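You operate a simulated robot arm through the tools that you are given. There is no shell and no other tool.

You run a simulated two-armed robot. Do the job below in one go: nothing can be reset, and whatever is moved stays where it is left.

## Task
Make the green press safe and brush the sawdust off its slide bed.
Fine: latch to SAFE before you brush; run the slide to WEDGE to get at it and leave it there; orange bench brush back on its mark. What is to be rubbed or washed off counts as gone when no trace of it is left.

Only the result counts: the job must be done as asked and must still hold three seconds after the hand-in. Knocking over, shifting, dropping, spilling or breaking anything else fails it.

## Robot
Two 7-joint arms with three-finger grippers on one trunk that stands fixed in place. Base frame: the origin is at the foot of the trunk, x ahead of it, y to its left, z up. Units: m, degrees, N and s.
The left shoulder is at [0.09, 0.126, 1.086], the right one opposite. With the tool pointing down near the work surface each hand reaches from about 0.38 to 0.86 m from the base axis, measured 20 degrees to its own side. Payload 2.94 kg a hand.
The TCP of each hand is the grasp point between the finger pads, 0.03 m short of the fingertips. In the tool frame z runs along the fingers and y along their closing line. Largest opening 0.128 m; the body of the gripper starts 0.093 m behind the TCP.
Orientation is that of the tool frame in the base frame, as a unit quaternion [x, y, z, w]. With the fingers straight down and closing along the base's y, the tool's x points along the base's -x, its y along +y and its z along -z.

## Interface
- The arms move only by the tool send_rows. It takes "left_plan", "right_plan" or both (then of equal length, played together; a hand with none holds still); each is a list of rows, each an object (a shift or turn left out is 0, a gripper value left out holds the last) with "travel": the shift along the tool's x, y, z in m, a list of three; "turn": the turn, a rotation vector about the tool's x, y, z in degrees, a list of three; "claw": the gripper command, from -1 (shut) to 1 (fully open), values between in proportion. In form: [{"travel": [tx, ty, tz], "turn": [ax, ay, az], "claw": claw}, ...]. A call has 1 to 20 rows; each row is the pose to reach, as a shift and turn from the pose commanded when the call began, along the tool's axes at that moment. Each row takes 0.2 s and may step no farther than 0.05 m and 8.6 degrees from the row before; otherwise, or with a gripper value out of range, the whole call is refused. Where a pose cannot be reached the arm comes as near as it can. A force on the tool above 50 N (or 10 N above the force at the start of the call, whichever is more), or a blocked arm, ends the call early, and 0.2 s more pass. Each finger halts on what it meets, pressing with about 43 N; the grip force reading is that of the motor and also rises with nothing between the fingers. The clock runs only during rows and for 0.2 s after the last one: add rows that repeat a pose to give the fingers time. It gives the time, the measured TCP pose, the force on the tool (base axes), the opening and the grip force at its end, in the units of the frame above (readings bear some noise), with the torque about the TCP (base axes, N m) and any sound that the robot's microphone picked up, and new pictures: "pictures" is both (left out), scene, wrist or none (wrist: the cameras of the hands that moved).
- Cameras (640 x 400 px; columns grow to the right, rows downward): "scene" is now at [0.2211, 0.0315, 1.2567]; the picture's right is [0.32, -0.95, 0.00], its down [-0.44, -0.15, -0.89] and it looks along [0.84, 0.29, -0.46] (base axes); focal length 299 px, centre (320, 200). "left" rides on the left gripper at [0.069, 0.015, -0.12] in its tool frame; the picture's right is [-0.21, 0.98, 0.00], its down [-0.82, -0.18, -0.54] and it looks along [-0.53, -0.12, 0.84] (tool axes); focal length 251 px, centre (320, 200). "right" rides on the right gripper at [0.069, -0.015, -0.12] in its tool frame; the picture's right is [0.21, 0.98, 0.00], its down [-0.82, 0.18, -0.54] and it looks along [-0.53, 0.12, 0.84] (tool axes); focal length 251 px, centre (320, 200). There is no depth. A picture from a camera that has moved, and an enlarged one, comes with that camera's place and axes in the base frame and with its lens.
- move_column(by): slides the trunk up (or, below 0, down) by that many m; the arms and the scene camera ride with it, the base frame stays. It gives what a move gives, with no picture.
- head_to(pan, tilt): turns the head with the scene camera to pan (to the left, within 80 degrees either way) and tilt (down, from -29 to 69), counted from straight ahead of the robot. It gives what a move gives, and a new picture of the scene camera.
- zoom(camera, box): a new picture of the part [left, top, right, bottom] of that camera's present view, enlarged. The clock stands still meanwhile.
- close_job(): hands the job in; it is judged then, once.

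Nothing tells you positions but the pictures and the camera data. Unless the task says otherwise, let go and move clear before handing in.

The tools are called after "Call:" by a JSON object that holds its "name" and its "arguments". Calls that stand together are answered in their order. send_rows: Moves the arms, as the interface text tells. Its arguments: {"type":"object","properties":{"left_plan":{"type":"array","items":{"type":"object","properties":{"travel":{"type":"array","items":{"type":"number"}},"turn":{"type":"array","items":{"type":"number"}},"claw":{"type":"number"}}}},"right_plan":{"type":"array","items":{"type":"object","properties":{"travel":{"type":"array","items":{"type":"number"}},"turn":{"type":"array","items":{"type":"number"}},"claw":{"type":"number"}}}},"pictures":{"type":"string","enum":["both","scene","wrist","none"]}},"required":[]} The other tools are called the same way: move_column (by) slides the trunk up or down; head_to (pan, tilt) turns the head that bears the scene camera; zoom (camera, box) takes an enlarged picture of a part of a camera's view; close_job () hands the job in.

At the start:

```text
time_s: 0.0
left_position: [0.4043, 0.3293, 1.1425]
left_tool_rot: [0.001, 1.0, 0.001, 0.001]
left_contact_force: [-0.3, -0.2, 0.7]
left_torque: [0.02, 0.03, -0.02]
left_grip_width: 0.1282
left_grip_force: 0.0
right_position: [0.5655, -0.03, 1.0701]
right_tool_rot: [0.0, 1.0, 0.0, 0.0]
right_contact_force: [-0.1, -0.5, -0.6]
right_torque: [-0.01, -0.02, -0.03]
right_grip_width: 0.1281
right_grip_force: 0.0
trunk travel left (down, up): [-0.3, 0.247]
head pan, tilt: [18.9, 27.7]
```

scene: 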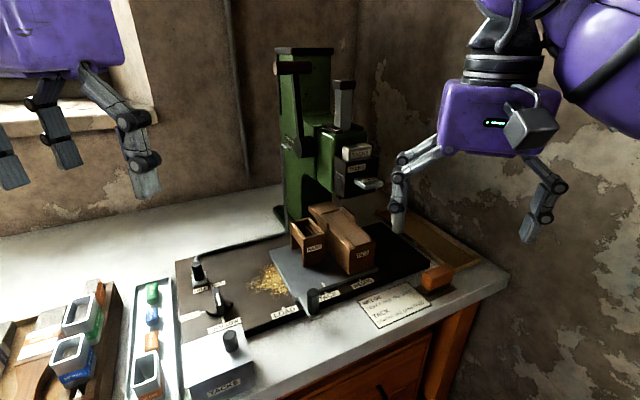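
right: 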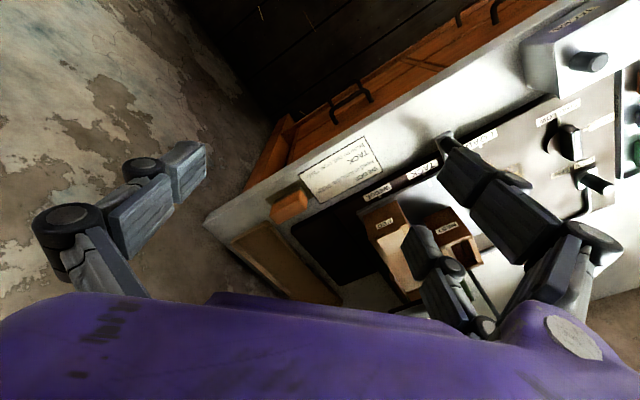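
left: 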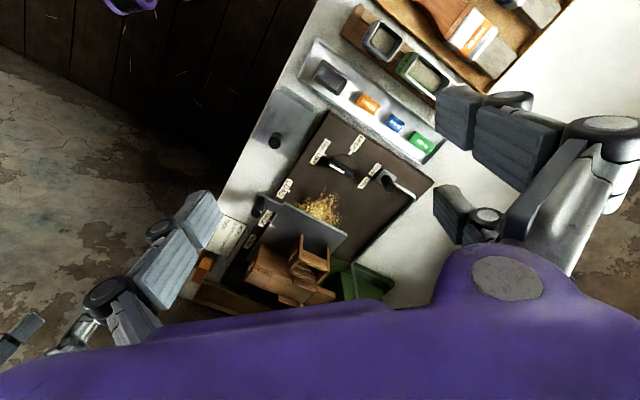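

I see a green press on a dark base plate with a sliding bed, sawdust on the left side of the plate, control knobs/latch, and stands with tools at the left. I'll zoom in to read the labels before moving anything.

Call:
{"name": "zoom", "arguments": {"camera": "scene", "box": [170, 230, 330, 330]}}

Call:
{"name": "zoom", "arguments": {"camera": "scene", "box": [280, 200, 440, 300]}}

Call:
{"name": "zoom", "arguments": {"camera": "scene", "box": [0, 270, 208, 400]}}

Call:
{"name": "zoom", "arguments": {"camera": "scene", "box": [300, 260, 460, 360]}}

Call:
{"name": "zoom", "arguments": {"camera": "left", "box": [200, 60, 456, 220]}}

Call:
{"name": "zoom", "arguments": {"camera": "scene", "box": [260, 40, 420, 200]}}

```text
4.00 times, centred on (250, 280) of scene
camera zoom: at [0.2211, 0.0315, 1.2567], right [0.32, -0.95, 0.0], down [-0.44, -0.15, -0.89], along [0.84, 0.29, -0.46], focal length 1197 px, centre (600, -120)
```

zoom: 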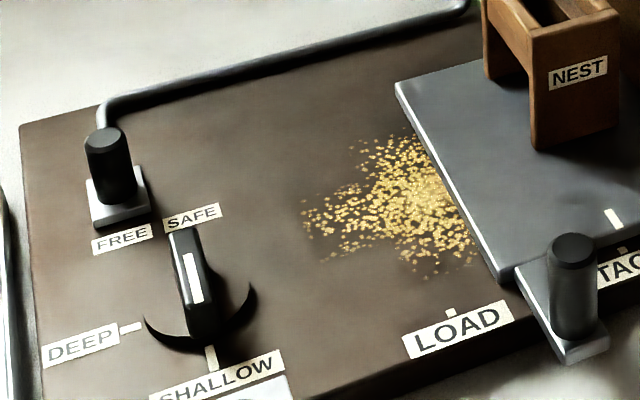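

```text
4.00 times, centred on (360, 250) of scene
camera zoom: at [0.2211, 0.0315, 1.2567], right [0.32, -0.95, 0.0], down [-0.44, -0.15, -0.89], along [0.84, 0.29, -0.46], focal length 1197 px, centre (160, 0)
```

zoom: 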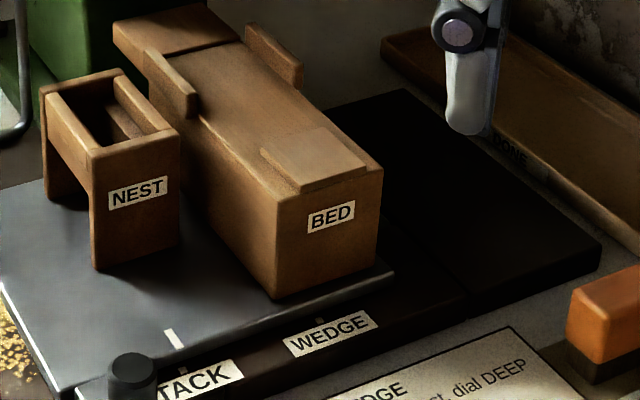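

```text
3.08 times, centred on (104, 335) of scene
camera zoom: at [0.2211, 0.0315, 1.2567], right [0.32, -0.95, 0.0], down [-0.44, -0.15, -0.89], along [0.84, 0.29, -0.46], focal length 921 px, centre (985, -215)
```

zoom: 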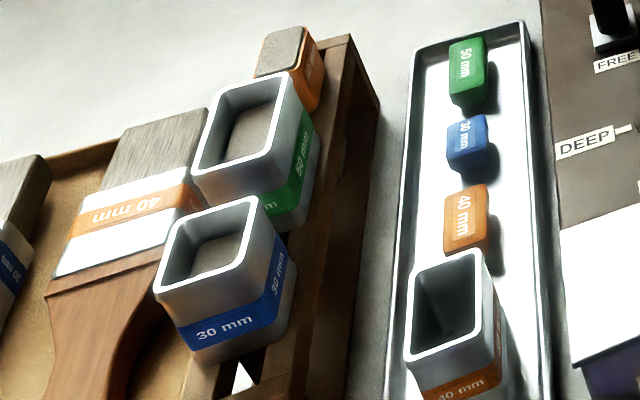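

```text
4.00 times, centred on (380, 310) of scene
camera zoom: at [0.2211, 0.0315, 1.2567], right [0.32, -0.95, 0.0], down [-0.44, -0.15, -0.89], along [0.84, 0.29, -0.46], focal length 1197 px, centre (80, -240)
```

zoom: 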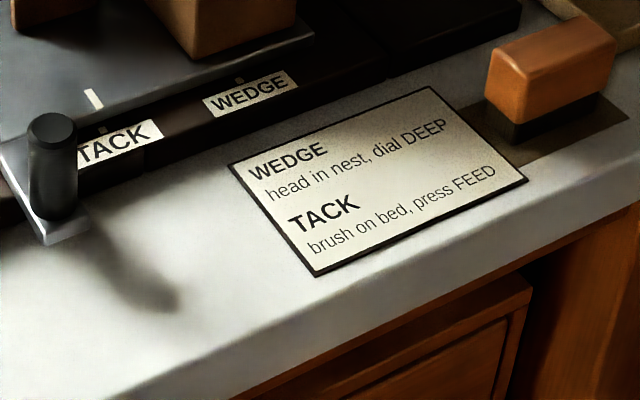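

```text
2.50 times, centred on (328, 140) of left
camera zoom: at [0.3363, 0.3442, 1.2621], right [0.21, 0.98, 0.0], down [0.82, -0.18, 0.54], along [0.53, -0.12, -0.84], focal length 629 px, centre (300, 350)
```

zoom: 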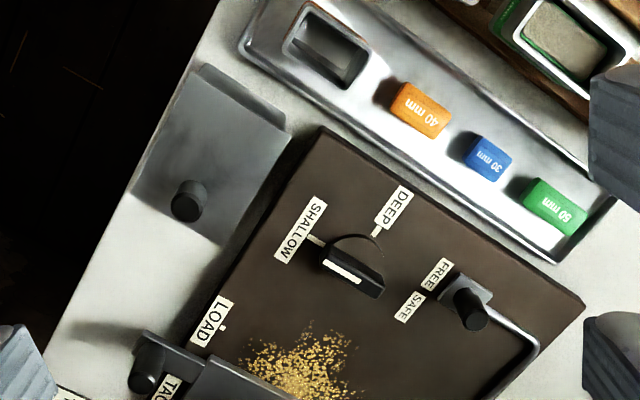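

```text
2.50 times, centred on (340, 120) of scene
camera zoom: at [0.2211, 0.0315, 1.2567], right [0.32, -0.95, 0.0], down [-0.44, -0.15, -0.89], along [0.84, 0.29, -0.46], focal length 748 px, centre (270, 400)
```

zoom: 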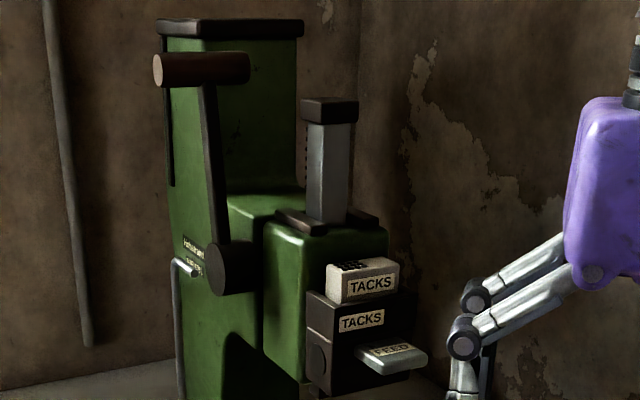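

The slide sits at TACK now, with its white stripe on the TACK tick. The latch peg looks to be at FREE, and the orange brush is on its dark mark at the right front. I'll look closer at the latch, the brush and the dust.

Call:
{"name": "zoom", "arguments": {"camera": "scene", "box": [176, 248, 240, 288]}}

Call:
{"name": "zoom", "arguments": {"camera": "left", "box": [340, 140, 436, 200]}}

Call:
{"name": "zoom", "arguments": {"camera": "scene", "box": [400, 250, 480, 300]}}

Call:
{"name": "zoom", "arguments": {"camera": "right", "box": [230, 120, 486, 280]}}

Call:
{"name": "zoom", "arguments": {"camera": "left", "box": [190, 170, 414, 310]}}

```text
10.00 times, centred on (208, 268) of scene
camera zoom: at [0.2211, 0.0315, 1.2567], right [0.32, -0.95, 0.0], down [-0.44, -0.15, -0.89], along [0.84, 0.29, -0.46], focal length 2994 px, centre (1440, -480)
```

zoom: 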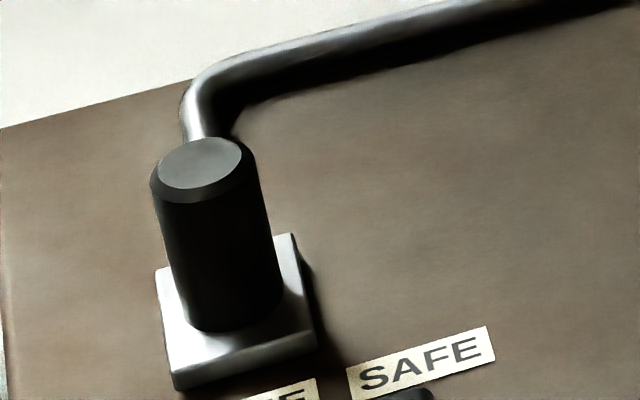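

```text
6.67 times, centred on (388, 170) of left
camera zoom: at [0.3363, 0.3442, 1.2621], right [0.21, 0.98, 0.0], down [0.82, -0.18, 0.54], along [0.53, -0.12, -0.84], focal length 1676 px, centre (-133, 400)
```

zoom: 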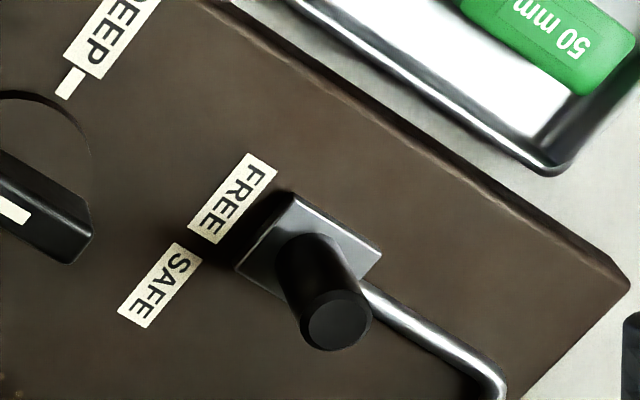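

```text
8.00 times, centred on (440, 275) of scene
camera zoom: at [0.2211, 0.0315, 1.2567], right [0.32, -0.95, 0.0], down [-0.44, -0.15, -0.89], along [0.84, 0.29, -0.46], focal length 2395 px, centre (-640, -400)
```

zoom: 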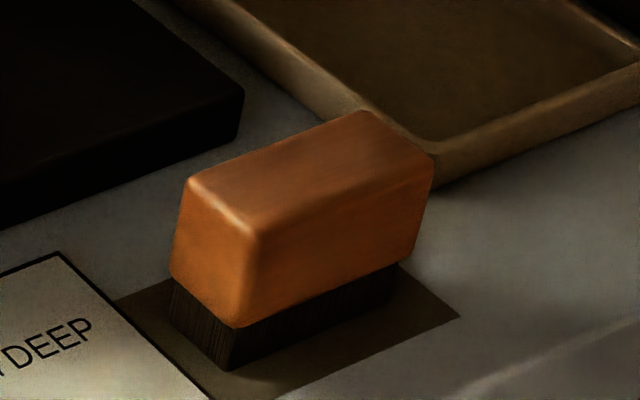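

```text
2.50 times, centred on (358, 200) of right
camera zoom: at [0.4951, -0.0458, 1.1884], right [-0.21, 0.98, 0.0], down [0.82, 0.18, 0.54], along [0.53, 0.12, -0.84], focal length 629 px, centre (225, 200)
```

zoom: 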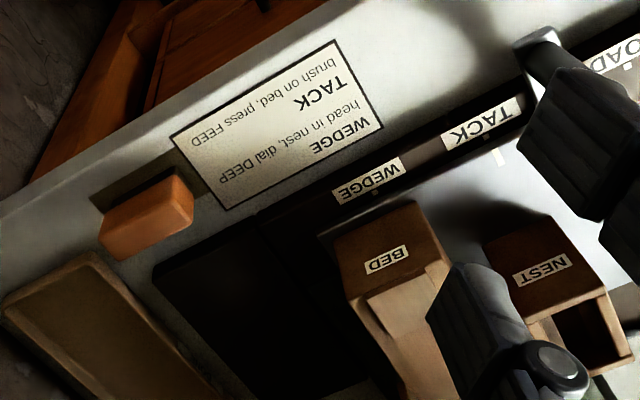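

```text
2.86 times, centred on (302, 240) of left
camera zoom: at [0.3363, 0.3442, 1.2621], right [0.21, 0.98, 0.0], down [0.82, -0.18, 0.54], along [0.53, -0.12, -0.84], focal length 718 px, centre (371, 86)
```

zoom: 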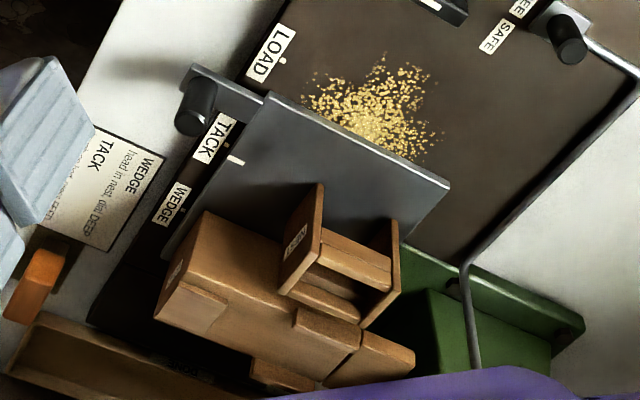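

The table frame is turned about 45°, with LOAD→WEDGE running along (0.71, −0.71). The latch peg is at about (0.586, 0.418, top 0.866) and SAFE is about 3 cm further along that direction. I'll bring the left hand above the latch, turned 45°, for a closer view.

Call:
{"name": "send_rows", "arguments": {"left_plan": [{"travel": [-0.0227, 0.0111, 0.0178], "turn": [0, 0, -5.6], "claw": 0.2}, {"travel": [-0.0454, 0.0222, 0.0356], "turn": [0, 0, -11.2], "claw": 0.0}, {"travel": [-0.0681, 0.0333, 0.0534], "turn": [0, 0, -16.9], "claw": -0.2}, {"travel": [-0.0908, 0.0444, 0.0712], "turn": [0, 0, -22.5], "claw": -0.2}, {"travel": [-0.1136, 0.0554, 0.089], "turn": [0, 0, -28.1], "claw": -0.2}, {"travel": [-0.1363, 0.0665, 0.1069], "turn": [0, 0, -33.7], "claw": -0.2}, {"travel": [-0.159, 0.0776, 0.1247], "turn": [0, 0, -39.4], "claw": -0.2}, {"travel": [-0.1817, 0.0887, 0.1425], "turn": [0, 0, -45], "claw": -0.2}], "pictures": "both"}}

```text
time_s: 1.8
left_position: [0.5866, 0.417, 1.0007]
left_tool_rot: [-0.383, 0.924, 0.0, 0.0]
left_contact_force: [0.9, -0.3, -0.6]
left_torque: [0.0, 0.07, -0.01]
left_grip_width: 0.0514
left_grip_force: 0.1
right_position: [0.5651, -0.0302, 1.07]
right_tool_rot: [0.0, 1.0, 0.0, 0.0]
right_contact_force: [-0.2, 0.2, 0.2]
right_torque: [0.0, 0.04, 0.02]
right_grip_width: 0.128
right_grip_force: 0.0
trunk travel left (down, up): [-0.3, 0.247]
head pan, tilt: [18.9, 27.7]
camera scene: at [0.2221, 0.0316, 1.2565], right [0.32, -0.95, 0.0], down [-0.44, -0.15, -0.89], along [0.84, 0.29, -0.47], focal length 299 px, centre (320, 200)
camera left: at [0.5278, 0.3799, 1.1199], right [-0.54, 0.84, 0.0], down [0.71, 0.45, 0.54], along [0.45, 0.29, -0.84], focal length 251 px, centre (320, 200)
```

scene: 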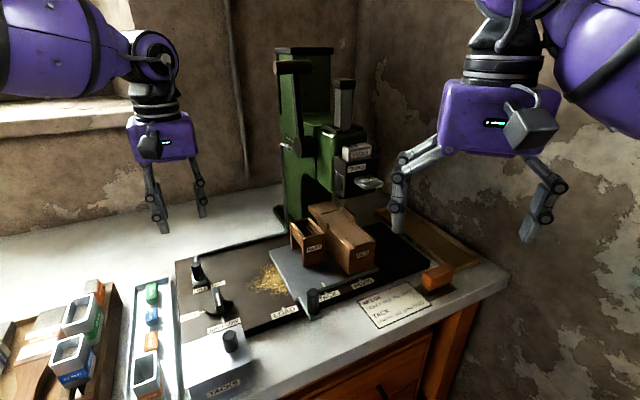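
left: 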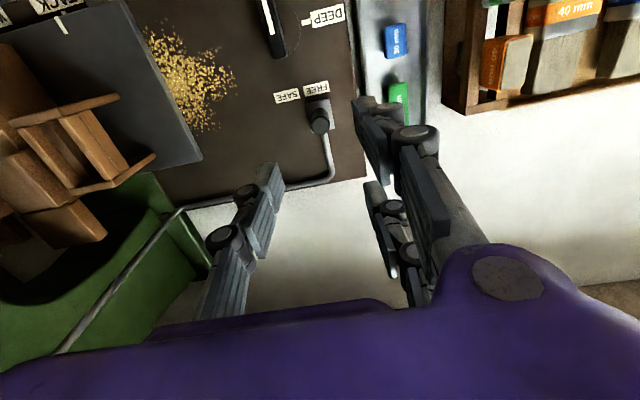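

The hand is above and beyond the latch in the picture, and the fingers are clear. I'll zoom on the latch from this nearer camera to fix its position.

Call:
{"name": "zoom", "arguments": {"camera": "left", "box": [256, 70, 368, 140]}}

Call:
{"name": "zoom", "arguments": {"camera": "left", "box": [0, 0, 320, 200]}}

Call:
{"name": "zoom", "arguments": {"camera": "scene", "box": [176, 248, 240, 288]}}

```text
5.71 times, centred on (312, 105) of left
camera zoom: at [0.5278, 0.3799, 1.1199], right [-0.54, 0.84, 0.0], down [0.71, 0.45, 0.54], along [0.45, 0.29, -0.84], focal length 1437 px, centre (366, 743)
```

zoom: 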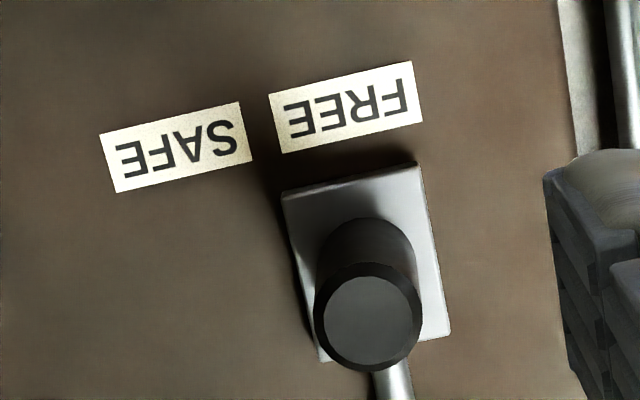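

```text
2.00 times, centred on (160, 100) of left
camera zoom: at [0.5278, 0.3799, 1.1199], right [-0.54, 0.84, 0.0], down [0.71, 0.45, 0.54], along [0.45, 0.29, -0.84], focal length 503 px, centre (640, 400)
```

zoom: 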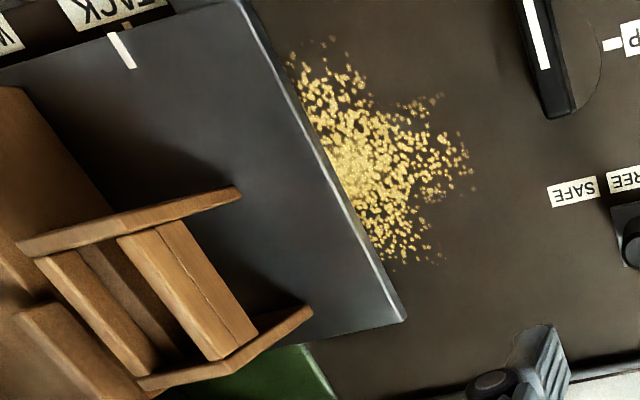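

```text
10.00 times, centred on (208, 268) of scene
camera zoom: at [0.2221, 0.0316, 1.2565], right [0.32, -0.95, 0.0], down [-0.44, -0.15, -0.89], along [0.84, 0.29, -0.47], focal length 2994 px, centre (1440, -480)
```

zoom: 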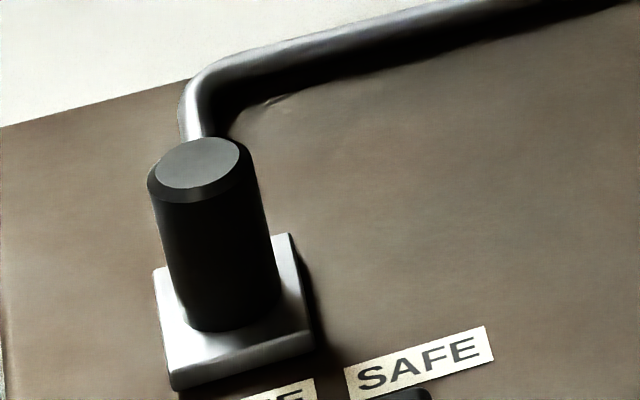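

The peg top is at about (0.589, 0.419, 0.866), and FREE to SAFE is about 33 mm. I'll lower the open fingers so they straddle the peg along the slide direction, then check.

Call:
{"name": "send_rows", "arguments": {"left_plan": [{"travel": [-0.001, 0, 0.025], "claw": 0.25}, {"travel": [-0.002, 0, 0.05], "claw": 0.25}, {"travel": [-0.003, 0, 0.075], "claw": 0.25}, {"travel": [-0.003, 0, 0.095], "claw": 0.25}], "pictures": "both"}}

```text
time_s: 2.8
left_position: [0.5885, 0.4209, 0.9063]
left_tool_rot: [-0.383, 0.924, 0.0, 0.0]
left_contact_force: [0.7, -0.6, -0.6]
left_torque: [0.02, 0.02, -0.02]
left_grip_width: 0.08
left_grip_force: 0.1
right_position: [0.5644, -0.0303, 1.0704]
right_tool_rot: [0.0, 1.0, 0.0, 0.0]
right_contact_force: [0.2, -0.5, -0.5]
right_torque: [-0.01, 0.02, 0.03]
right_grip_width: 0.1282
right_grip_force: 0.1
trunk travel left (down, up): [-0.3, 0.247]
head pan, tilt: [18.9, 27.7]
camera scene: at [0.2212, 0.0316, 1.2567], right [0.32, -0.95, 0.0], down [-0.44, -0.15, -0.89], along [0.84, 0.29, -0.46], focal length 299 px, centre (320, 200)
camera left: at [0.53, 0.3824, 1.0247], right [-0.54, 0.84, 0.0], down [0.71, 0.45, 0.54], along [0.46, 0.29, -0.84], focal length 251 px, centre (320, 200)
```

scene: 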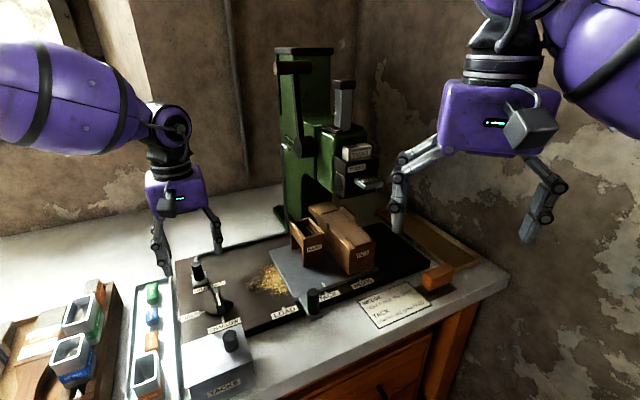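
left: 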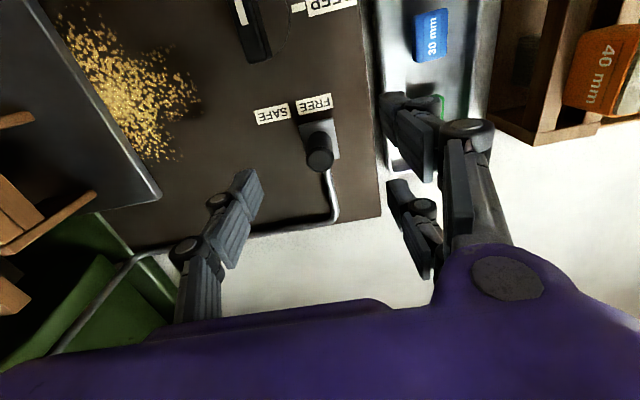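

The peg top lines up with the tool axis in the wrist picture. I'll descend the last 34 mm and close gently on the peg.

Call:
{"name": "send_rows", "arguments": {"left_plan": [{"travel": [0, 0, 0.018], "claw": 0.25}, {"travel": [0, 0, 0.034], "claw": 0.25}, {"travel": [0, 0, 0.034], "claw": 0.0}, {"travel": [0, 0, 0.034], "claw": -0.4}, {"travel": [0, 0, 0.034], "claw": -0.8}, {"travel": [0, 0, 0.034], "claw": -0.8}], "pictures": "both"}}

```text
time_s: 4.2
left_position: [0.5895, 0.4178, 0.8722]
left_tool_rot: [-0.383, 0.924, -0.001, 0.0]
left_contact_force: [4.0, -4.7, -0.1]
left_torque: [-0.12, -0.07, -0.02]
left_grip_width: 0.0167
left_grip_force: 2.8
right_position: [0.5647, -0.0311, 1.0699]
right_tool_rot: [0.0, 1.0, 0.0, 0.0]
right_contact_force: [1.2, -1.1, -0.3]
right_torque: [0.03, 0.0, 0.02]
right_grip_width: 0.128
right_grip_force: 0.1
trunk travel left (down, up): [-0.3, 0.247]
head pan, tilt: [18.9, 27.7]
camera scene: at [0.2214, 0.0312, 1.2566], right [0.32, -0.95, 0.0], down [-0.44, -0.15, -0.89], along [0.84, 0.29, -0.46], focal length 299 px, centre (320, 200)
camera left: at [0.5304, 0.3803, 0.9911], right [-0.54, 0.84, 0.0], down [0.71, 0.45, 0.54], along [0.46, 0.29, -0.84], focal length 251 px, centre (320, 200)
```

scene: 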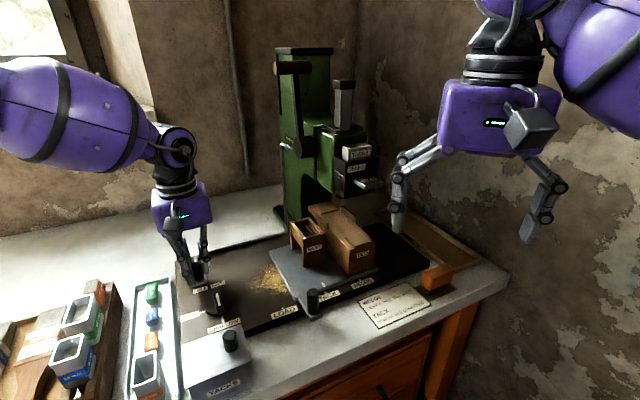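
left: 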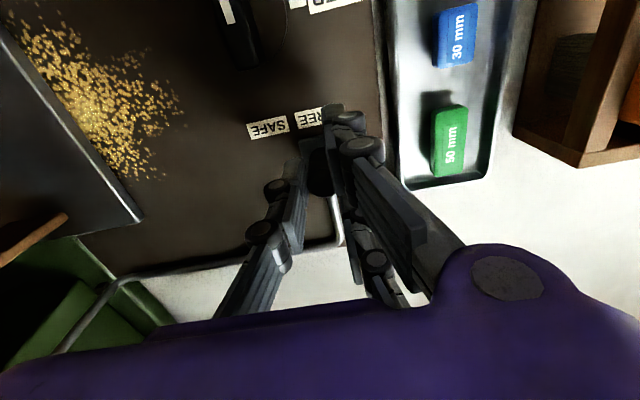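

The peg is gripped (16.7 mm wide). I'll slide it toward SAFE in small steps.

Call:
{"name": "send_rows", "arguments": {"left_plan": [{"travel": [0, 0, 0], "claw": -0.9}, {"travel": [0, -0.006, 0], "claw": -0.9}, {"travel": [0, -0.012, 0], "claw": -0.9}, {"travel": [0, -0.018, 0], "claw": -0.9}, {"travel": [0, -0.024, 0], "claw": -0.9}, {"travel": [0, -0.03, 0], "claw": -0.9}, {"travel": [0, -0.033, 0], "claw": -0.9}, {"travel": [0, -0.033, 0], "claw": -0.9}], "pictures": "both"}}

```text
time_s: 6.0
left_position: [0.6114, 0.3962, 0.8706]
left_tool_rot: [-0.383, 0.924, 0.0, -0.001]
left_contact_force: [1.1, -0.3, 0.0]
left_torque: [0.04, -0.01, -0.02]
left_grip_width: 0.0062
left_grip_force: 0.0
right_position: [0.5641, -0.0298, 1.0698]
right_tool_rot: [0.001, 1.0, 0.0, -0.001]
right_contact_force: [-0.5, -0.6, 0.8]
right_torque: [-0.02, -0.02, -0.01]
right_grip_width: 0.1281
right_grip_force: 0.1
trunk travel left (down, up): [-0.3, 0.247]
head pan, tilt: [18.9, 27.7]
camera scene: at [0.2211, 0.0314, 1.2567], right [0.32, -0.95, 0.0], down [-0.44, -0.15, -0.89], along [0.84, 0.29, -0.46], focal length 299 px, centre (320, 200)
camera left: at [0.5524, 0.3582, 0.9909], right [-0.54, 0.84, 0.0], down [0.71, 0.45, 0.54], along [0.46, 0.29, -0.84], focal length 251 px, centre (320, 200)
```

scene: 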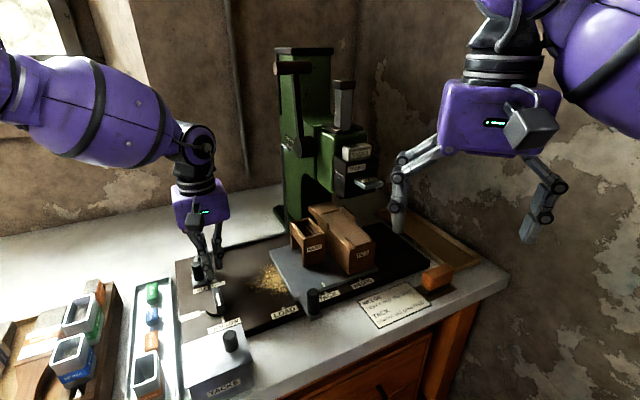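
left: 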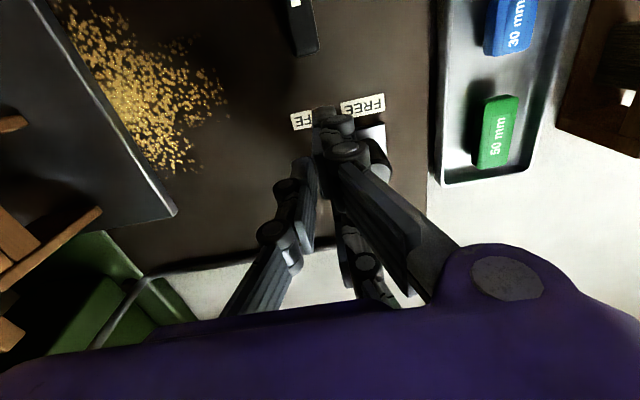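

The fingers slipped off, as the opening is now 6 mm and the peg stayed behind. I'll look closely before trying again.

Call:
{"name": "zoom", "arguments": {"camera": "scene", "box": [168, 230, 248, 300]}}

Call:
{"name": "zoom", "arguments": {"camera": "left", "box": [270, 80, 430, 230]}}

```text
5.71 times, centred on (208, 265) of scene
camera zoom: at [0.2211, 0.0314, 1.2567], right [0.32, -0.95, 0.0], down [-0.44, -0.15, -0.89], along [0.84, 0.29, -0.46], focal length 1711 px, centre (960, -171)
```

zoom: 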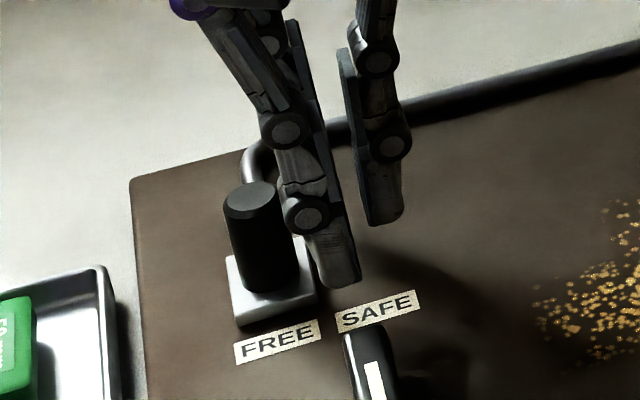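

```text
2.67 times, centred on (350, 155) of left
camera zoom: at [0.5524, 0.3582, 0.9909], right [-0.54, 0.84, 0.0], down [0.71, 0.45, 0.54], along [0.46, 0.29, -0.84], focal length 670 px, centre (240, 320)
```

zoom: 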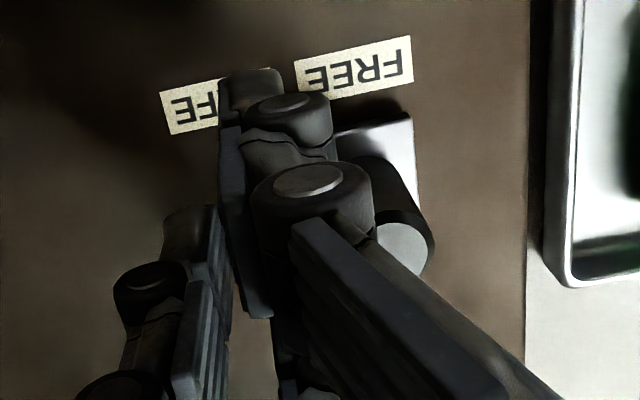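

The peg is still at FREE. The pictures show the hand has two prongs on one side (about ±3 cm) and one finger opposite, so the peg passed between the prongs. I'll close the hand, set it down on the FREE side of the peg and push with the single finger leading.

Call:
{"name": "send_rows", "arguments": {"left_plan": [{"travel": [0, 0, -0.03], "claw": -1}, {"travel": [0, 0, -0.055], "claw": -1}, {"travel": [0, 0.035, -0.055], "claw": -1}, {"travel": [0, 0.072, -0.055], "claw": -1}, {"travel": [0, 0.072, -0.055], "claw": -1}], "pictures": "both"}}

```text
time_s: 7.2
left_position: [0.562, 0.448, 0.9268]
left_tool_rot: [-0.383, 0.924, 0.0, 0.0]
left_contact_force: [1.1, -0.3, -1.2]
left_torque: [0.01, 0.02, 0.03]
left_grip_width: 0.0002
left_grip_force: 3.0
right_position: [0.5658, -0.0314, 1.0704]
right_tool_rot: [-0.001, 1.0, -0.001, 0.0]
right_contact_force: [0.4, 0.1, 0.7]
right_torque: [0.03, 0.01, -0.02]
right_grip_width: 0.128
right_grip_force: 0.1
trunk travel left (down, up): [-0.3, 0.247]
head pan, tilt: [18.9, 27.7]
camera scene: at [0.2215, 0.0311, 1.2566], right [0.32, -0.95, 0.0], down [-0.44, -0.15, -0.89], along [0.84, 0.29, -0.46], focal length 299 px, centre (320, 200)
camera left: at [0.5025, 0.4102, 1.0459], right [-0.54, 0.84, 0.0], down [0.71, 0.45, 0.54], along [0.46, 0.29, -0.84], focal length 251 px, centre (320, 200)
```

scene: 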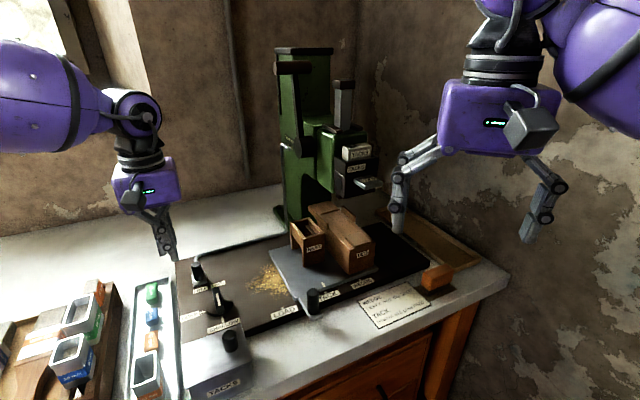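
left: 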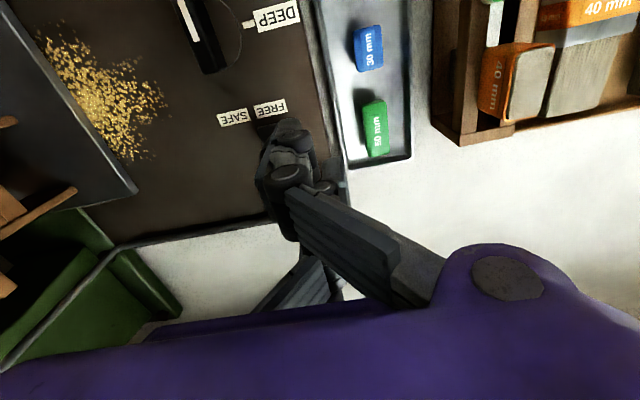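

The closed hand is now on the FREE side above the peg. I'll check its clearance to the peg and tray before lowering.

Call:
{"name": "zoom", "arguments": {"camera": "scene", "box": [140, 200, 240, 300]}}

Call:
{"name": "zoom", "arguments": {"camera": "left", "box": [230, 70, 390, 220]}}

```text
4.00 times, centred on (190, 250) of scene
camera zoom: at [0.2215, 0.0311, 1.2566], right [0.32, -0.95, 0.0], down [-0.44, -0.15, -0.89], along [0.84, 0.29, -0.46], focal length 1197 px, centre (840, 0)
```

zoom: 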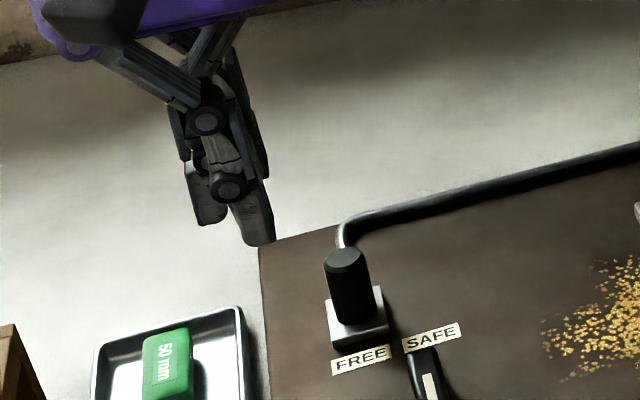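

```text
2.67 times, centred on (310, 145) of left
camera zoom: at [0.5025, 0.4102, 1.0459], right [-0.54, 0.84, 0.0], down [0.71, 0.45, 0.54], along [0.46, 0.29, -0.84], focal length 670 px, centre (347, 347)
```

zoom: 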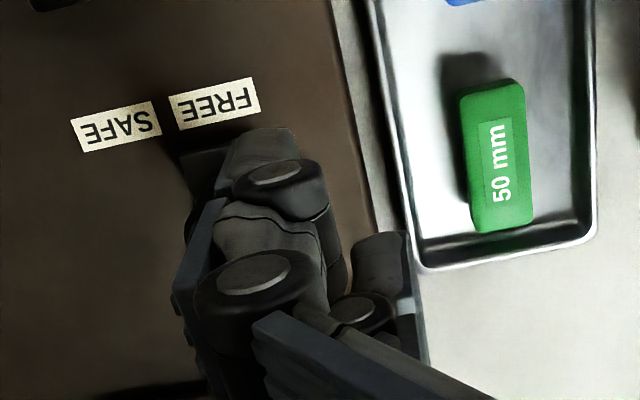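

The closed fingers seem to overlap sideways; I'll inspect them closely before using them as a pusher.

Call:
{"name": "zoom", "arguments": {"camera": "scene", "box": [150, 190, 214, 270]}}

Call:
{"name": "zoom", "arguments": {"camera": "left", "box": [240, 100, 360, 300]}}

Call:
{"name": "zoom", "arguments": {"camera": "scene", "box": [380, 80, 580, 250]}}

```text
5.00 times, centred on (182, 230) of scene
camera zoom: at [0.2215, 0.0311, 1.2566], right [0.32, -0.95, 0.0], down [-0.44, -0.15, -0.89], along [0.84, 0.29, -0.46], focal length 1497 px, centre (1010, 50)
```

zoom: 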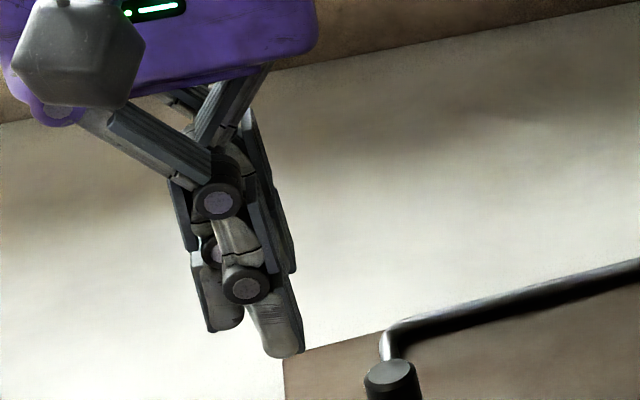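

```text
2.00 times, centred on (300, 200) of left
camera zoom: at [0.5025, 0.4102, 1.0459], right [-0.54, 0.84, 0.0], down [0.71, 0.45, 0.54], along [0.46, 0.29, -0.84], focal length 503 px, centre (360, 200)
```

zoom: 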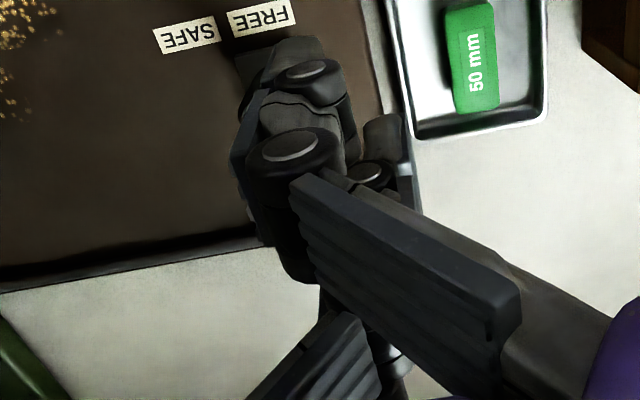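

```text
2.35 times, centred on (480, 165) of scene
camera zoom: at [0.2215, 0.0311, 1.2566], right [0.32, -0.95, 0.0], down [-0.44, -0.15, -0.89], along [0.84, 0.29, -0.46], focal length 704 px, centre (-56, 282)
```

zoom: 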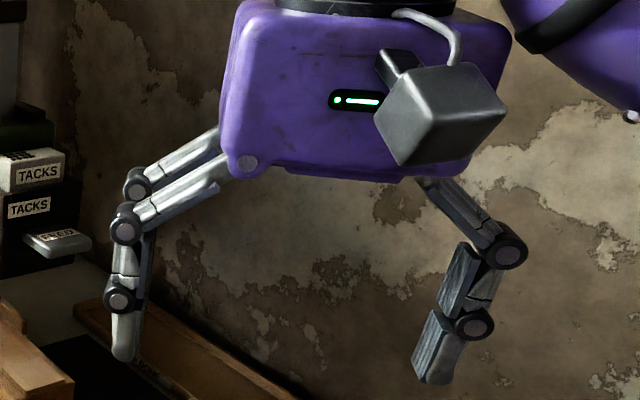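

The fingers interleave when fully shut, so I'll open slightly. That makes the single finger's outer face lead toward the peg. Then I'll look before lowering.

Call:
{"name": "send_rows", "arguments": {"left_plan": [{"travel": [0, 0, 0], "claw": -0.75}, {"travel": [0, 0, 0.015], "claw": -0.75}], "pictures": "both"}}

Call:
{"name": "zoom", "arguments": {"camera": "left", "box": [230, 70, 390, 220]}}

Call:
{"name": "zoom", "arguments": {"camera": "scene", "box": [140, 200, 240, 300]}}

```text
time_s: 7.8
left_position: [0.5617, 0.4487, 0.9103]
left_tool_rot: [-0.383, 0.924, 0.001, 0.0]
left_contact_force: [0.2, -0.2, 0.0]
left_torque: [-0.03, 0.0, 0.0]
left_grip_width: 0.0162
left_grip_force: 0.1
right_position: [0.5651, -0.0305, 1.0693]
right_tool_rot: [0.0, 1.0, 0.0, 0.0]
right_contact_force: [-0.3, -0.1, 0.2]
right_torque: [0.01, 0.0, 0.0]
right_grip_width: 0.128
right_grip_force: 0.0
trunk travel left (down, up): [-0.3, 0.247]
head pan, tilt: [18.9, 27.7]
camera scene: at [0.2213, 0.0318, 1.2566], right [0.32, -0.95, 0.0], down [-0.44, -0.15, -0.89], along [0.84, 0.29, -0.46], focal length 299 px, centre (320, 200)
camera left: at [0.5024, 0.4104, 1.0305], right [-0.54, 0.84, 0.0], down [0.71, 0.45, 0.54], along [0.45, 0.29, -0.84], focal length 251 px, centre (320, 200)
```

scene: 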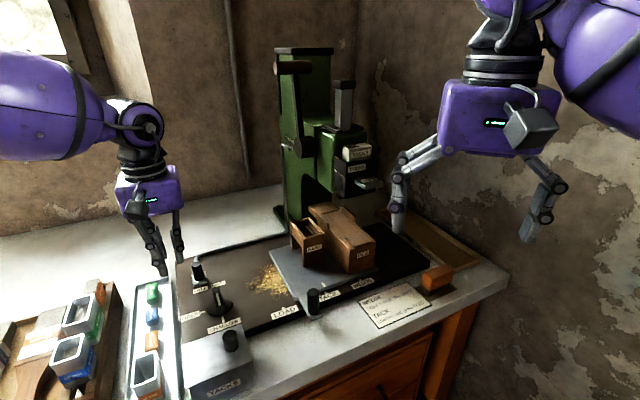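
left: 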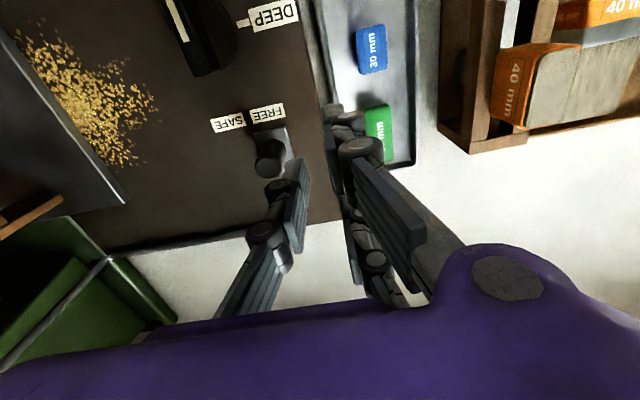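

```text
2.67 times, centred on (310, 145) of left
camera zoom: at [0.5024, 0.4104, 1.0305], right [-0.54, 0.84, 0.0], down [0.71, 0.45, 0.54], along [0.45, 0.29, -0.84], focal length 670 px, centre (347, 347)
```

zoom: 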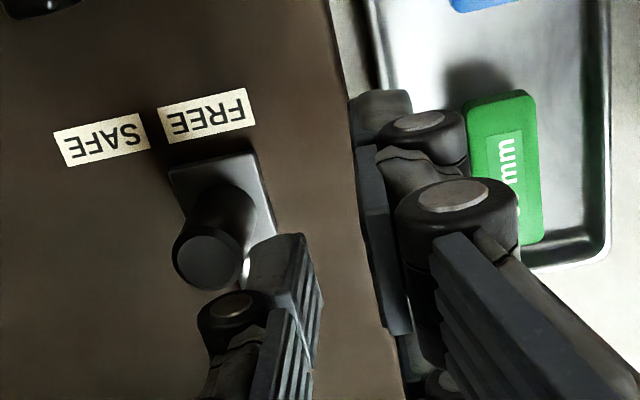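

```text
4.00 times, centred on (190, 250) of scene
camera zoom: at [0.2213, 0.0318, 1.2566], right [0.32, -0.95, 0.0], down [-0.44, -0.15, -0.89], along [0.84, 0.29, -0.46], focal length 1197 px, centre (840, 0)
```

zoom: 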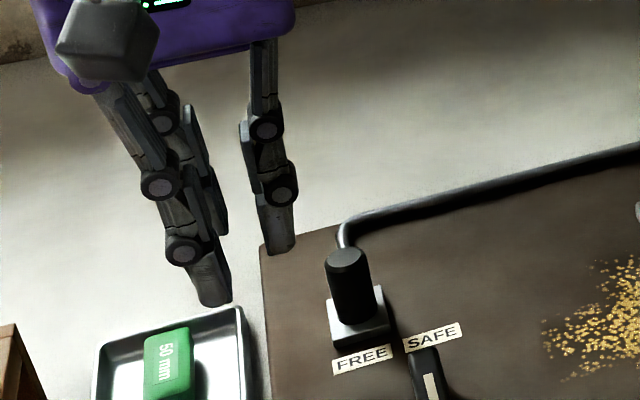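

The peg, the single finger and the FREE side line up. I'll narrow the hand a little to stay clear of the tin tray, then lower beside the peg.

Call:
{"name": "send_rows", "arguments": {"left_plan": [{"travel": [0, 0, 0], "claw": -0.88}, {"travel": [0, 0, 0.017], "claw": -0.88}, {"travel": [0, 0, 0.033], "claw": -0.88}], "pictures": "wrist"}}

Call:
{"name": "zoom", "arguments": {"camera": "left", "box": [230, 70, 390, 220]}}

Call:
{"name": "zoom", "arguments": {"camera": "scene", "box": [140, 200, 240, 300]}}

```text
time_s: 8.6
left_position: [0.5598, 0.4508, 0.879]
left_tool_rot: [-0.383, 0.924, 0.0, 0.0]
left_contact_force: [-0.4, 0.8, -0.7]
left_torque: [0.0, 0.0, 0.02]
left_grip_width: 0.0079
left_grip_force: 0.1
right_position: [0.5645, -0.031, 1.0699]
right_tool_rot: [0.0, 1.0, 0.0, 0.0]
right_contact_force: [0.6, 1.3, -0.2]
right_torque: [0.0, 0.03, 0.01]
right_grip_width: 0.1281
right_grip_force: 0.1
trunk travel left (down, up): [-0.3, 0.247]
head pan, tilt: [18.9, 27.7]
camera left: at [0.5018, 0.4114, 0.998], right [-0.54, 0.84, 0.0], down [0.71, 0.45, 0.54], along [0.46, 0.29, -0.84], focal length 251 px, centre (320, 200)
```

left: 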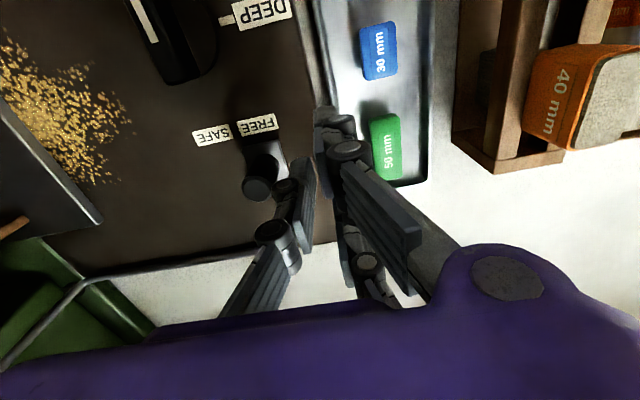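

```text
2.67 times, centred on (310, 145) of left
camera zoom: at [0.5018, 0.4114, 0.998], right [-0.54, 0.84, 0.0], down [0.71, 0.45, 0.54], along [0.46, 0.29, -0.84], focal length 670 px, centre (347, 347)
```

zoom: 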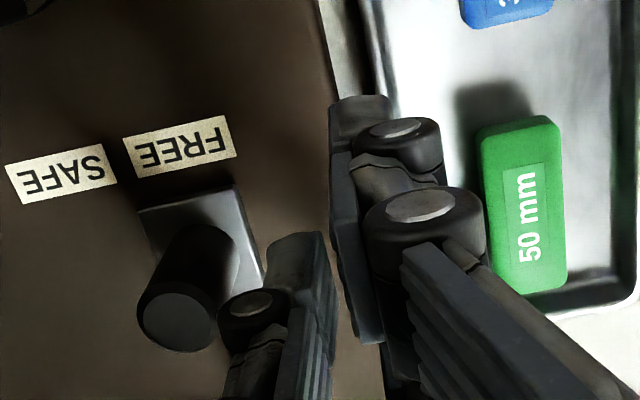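

```text
4.00 times, centred on (190, 250) of scene
camera zoom: at [0.2212, 0.0315, 1.2567], right [0.32, -0.95, 0.0], down [-0.44, -0.15, -0.89], along [0.84, 0.29, -0.46], focal length 1197 px, centre (840, 0)
```

zoom: 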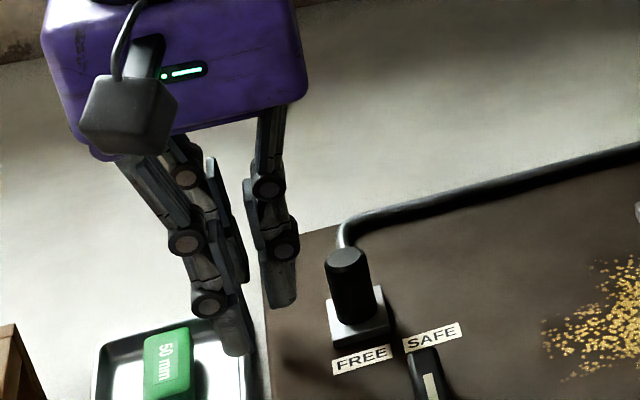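

The single finger is level with the peg and clear of the tray. I'll push toward SAFE in small steps.

Call:
{"name": "send_rows", "arguments": {"left_plan": [{"travel": [-0.003, -0.008, 0.002], "claw": -0.88}, {"travel": [-0.003, -0.014, 0.002], "claw": -0.88}, {"travel": [-0.003, -0.02, 0.002], "claw": -0.88}, {"travel": [-0.003, -0.026, 0.002], "claw": -0.88}, {"travel": [-0.003, -0.031, 0.002], "claw": -0.88}, {"travel": [-0.003, -0.036, 0.002], "claw": -0.88}], "pictures": "both"}}

Call:
{"name": "zoom", "arguments": {"camera": "left", "box": [230, 70, 390, 220]}}

Call:
{"name": "zoom", "arguments": {"camera": "scene", "box": [160, 220, 260, 300]}}

```text
time_s: 10.0
left_position: [0.5888, 0.4233, 0.8756]
left_tool_rot: [-0.383, 0.924, 0.0, 0.0]
left_contact_force: [-0.4, 0.1, -0.3]
left_torque: [0.01, 0.02, 0.02]
left_grip_width: 0.008
left_grip_force: 0.0
right_position: [0.5654, -0.0302, 1.0704]
right_tool_rot: [0.0, 1.0, 0.0, 0.0]
right_contact_force: [-0.7, 0.5, 1.1]
right_torque: [0.02, 0.03, 0.01]
right_grip_width: 0.1279
right_grip_force: 0.0
trunk travel left (down, up): [-0.3, 0.247]
head pan, tilt: [18.9, 27.7]
camera scene: at [0.2212, 0.0314, 1.2567], right [0.32, -0.95, 0.0], down [-0.44, -0.15, -0.89], along [0.84, 0.29, -0.46], focal length 299 px, centre (320, 200)
camera left: at [0.53, 0.3862, 0.9952], right [-0.54, 0.84, 0.0], down [0.71, 0.45, 0.54], along [0.46, 0.29, -0.84], focal length 251 px, centre (320, 200)
```

scene: 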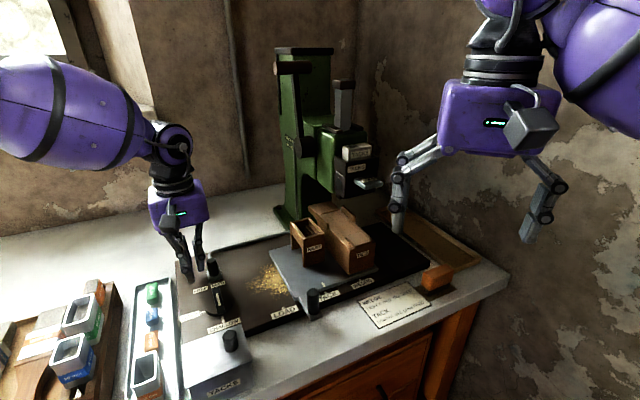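
left: 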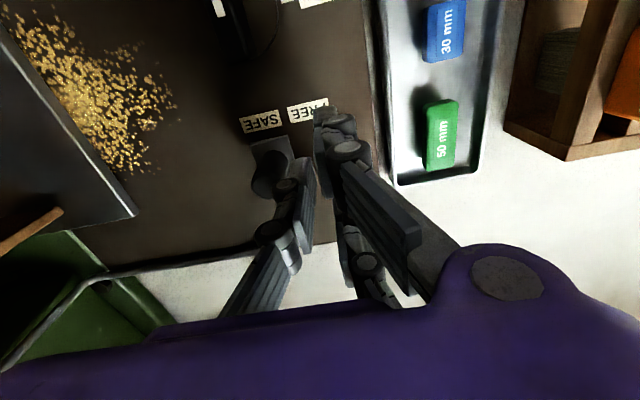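

```text
2.67 times, centred on (310, 145) of left
camera zoom: at [0.53, 0.3862, 0.9952], right [-0.54, 0.84, 0.0], down [0.71, 0.45, 0.54], along [0.46, 0.29, -0.84], focal length 670 px, centre (347, 347)
```

zoom: 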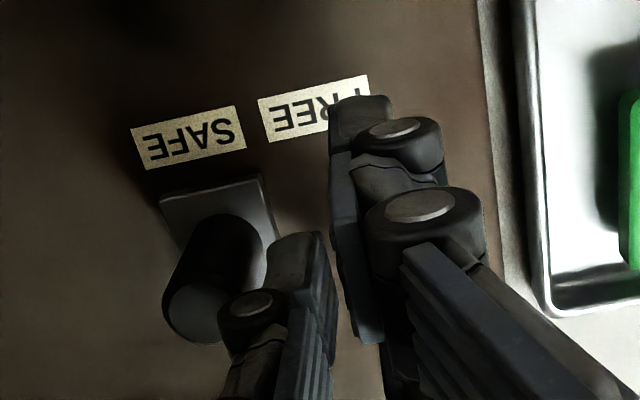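

```text
5.00 times, centred on (210, 260) of scene
camera zoom: at [0.2212, 0.0314, 1.2567], right [0.32, -0.95, 0.0], down [-0.44, -0.15, -0.89], along [0.84, 0.29, -0.46], focal length 1497 px, centre (870, -100)
```

zoom: 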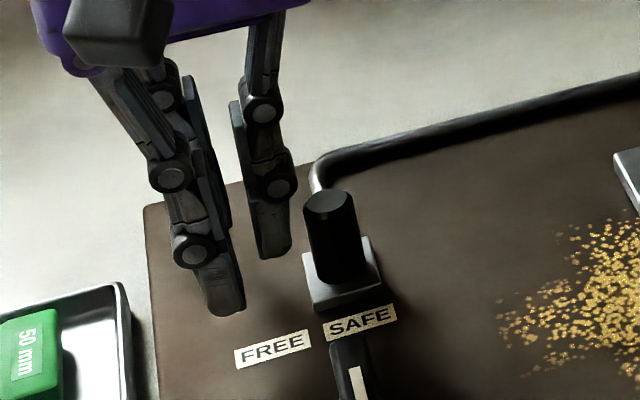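

The latch has moved about 31 mm and now sits at SAFE. There is a small gap between finger and peg, as if it snapped home. I'll push a few millimetres more to confirm it is against its stop.

Call:
{"name": "send_rows", "arguments": {"left_plan": [{"travel": [0, -0.003, 0], "claw": -0.88}, {"travel": [0, -0.005, 0], "claw": -0.88}, {"travel": [0, -0.007, 0], "claw": -0.88}], "pictures": "wrist"}}

Call:
{"name": "zoom", "arguments": {"camera": "scene", "box": [160, 220, 260, 300]}}

```text
time_s: 10.8
left_position: [0.5948, 0.4181, 0.875]
left_tool_rot: [-0.383, 0.924, -0.001, 0.0]
left_contact_force: [-1.0, 1.3, 1.9]
left_torque: [0.01, 0.01, 0.01]
left_grip_width: 0.0069
left_grip_force: 0.1
right_position: [0.563, -0.0308, 1.0694]
right_tool_rot: [0.0, 1.0, 0.0, 0.0]
right_contact_force: [0.4, -0.1, -0.1]
right_torque: [0.02, -0.01, 0.02]
right_grip_width: 0.1279
right_grip_force: 0.0
trunk travel left (down, up): [-0.3, 0.247]
head pan, tilt: [18.9, 27.7]
camera left: at [0.5351, 0.3808, 0.9955], right [-0.54, 0.84, 0.0], down [0.71, 0.45, 0.54], along [0.46, 0.29, -0.84], focal length 251 px, centre (320, 200)
```

left: 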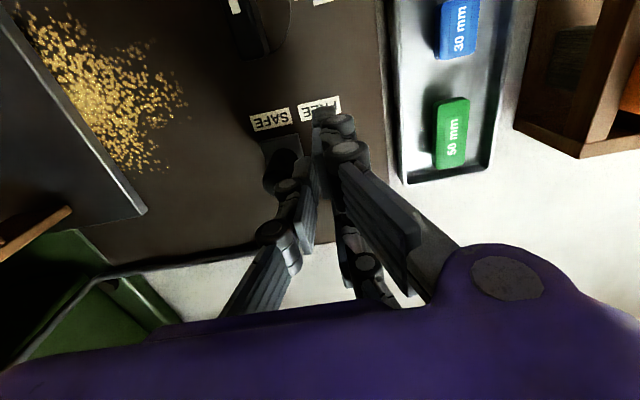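

```text
5.00 times, centred on (210, 260) of scene
camera zoom: at [0.2209, 0.0314, 1.2567], right [0.32, -0.95, 0.0], down [-0.44, -0.15, -0.89], along [0.84, 0.29, -0.46], focal length 1497 px, centre (870, -100)
```

zoom: 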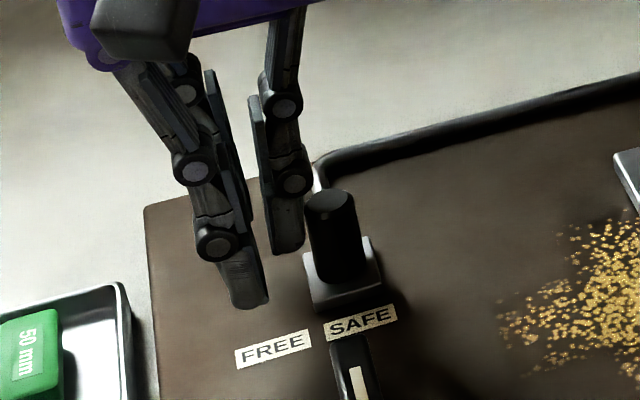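

The finger is just touching the peg and the peg hasn't moved. One more few-millimetre nudge will tell whether it is against the stop.

Call:
{"name": "send_rows", "arguments": {"left_plan": [{"travel": [0, -0.002, 0], "claw": -0.88}, {"travel": [0, -0.004, 0], "claw": -0.88}], "pictures": "none"}}

Call:
{"name": "zoom", "arguments": {"camera": "scene", "box": [160, 220, 260, 300]}}

```text
time_s: 11.4
left_position: [0.5962, 0.4158, 0.8757]
left_tool_rot: [-0.383, 0.924, 0.0, 0.0]
left_contact_force: [-0.2, 2.0, 0.1]
left_torque: [0.03, 0.0, 0.0]
left_grip_width: 0.0081
left_grip_force: 0.1
right_position: [0.5649, -0.0313, 1.0699]
right_tool_rot: [0.0, 1.0, 0.001, 0.0]
right_contact_force: [-0.6, 0.5, -0.1]
right_torque: [-0.01, 0.0, -0.04]
right_grip_width: 0.1279
right_grip_force: 0.1
trunk travel left (down, up): [-0.3, 0.247]
head pan, tilt: [18.9, 27.7]
```

```text
5.00 times, centred on (210, 260) of scene
camera zoom: at [0.221, 0.0316, 1.2567], right [0.32, -0.95, 0.0], down [-0.44, -0.15, -0.89], along [0.84, 0.29, -0.46], focal length 1497 px, centre (870, -100)
```

zoom: 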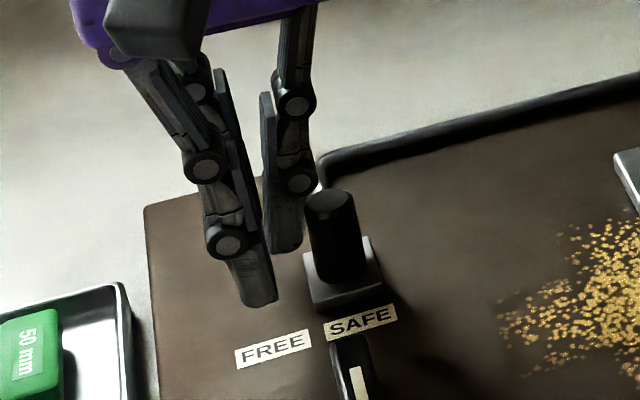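

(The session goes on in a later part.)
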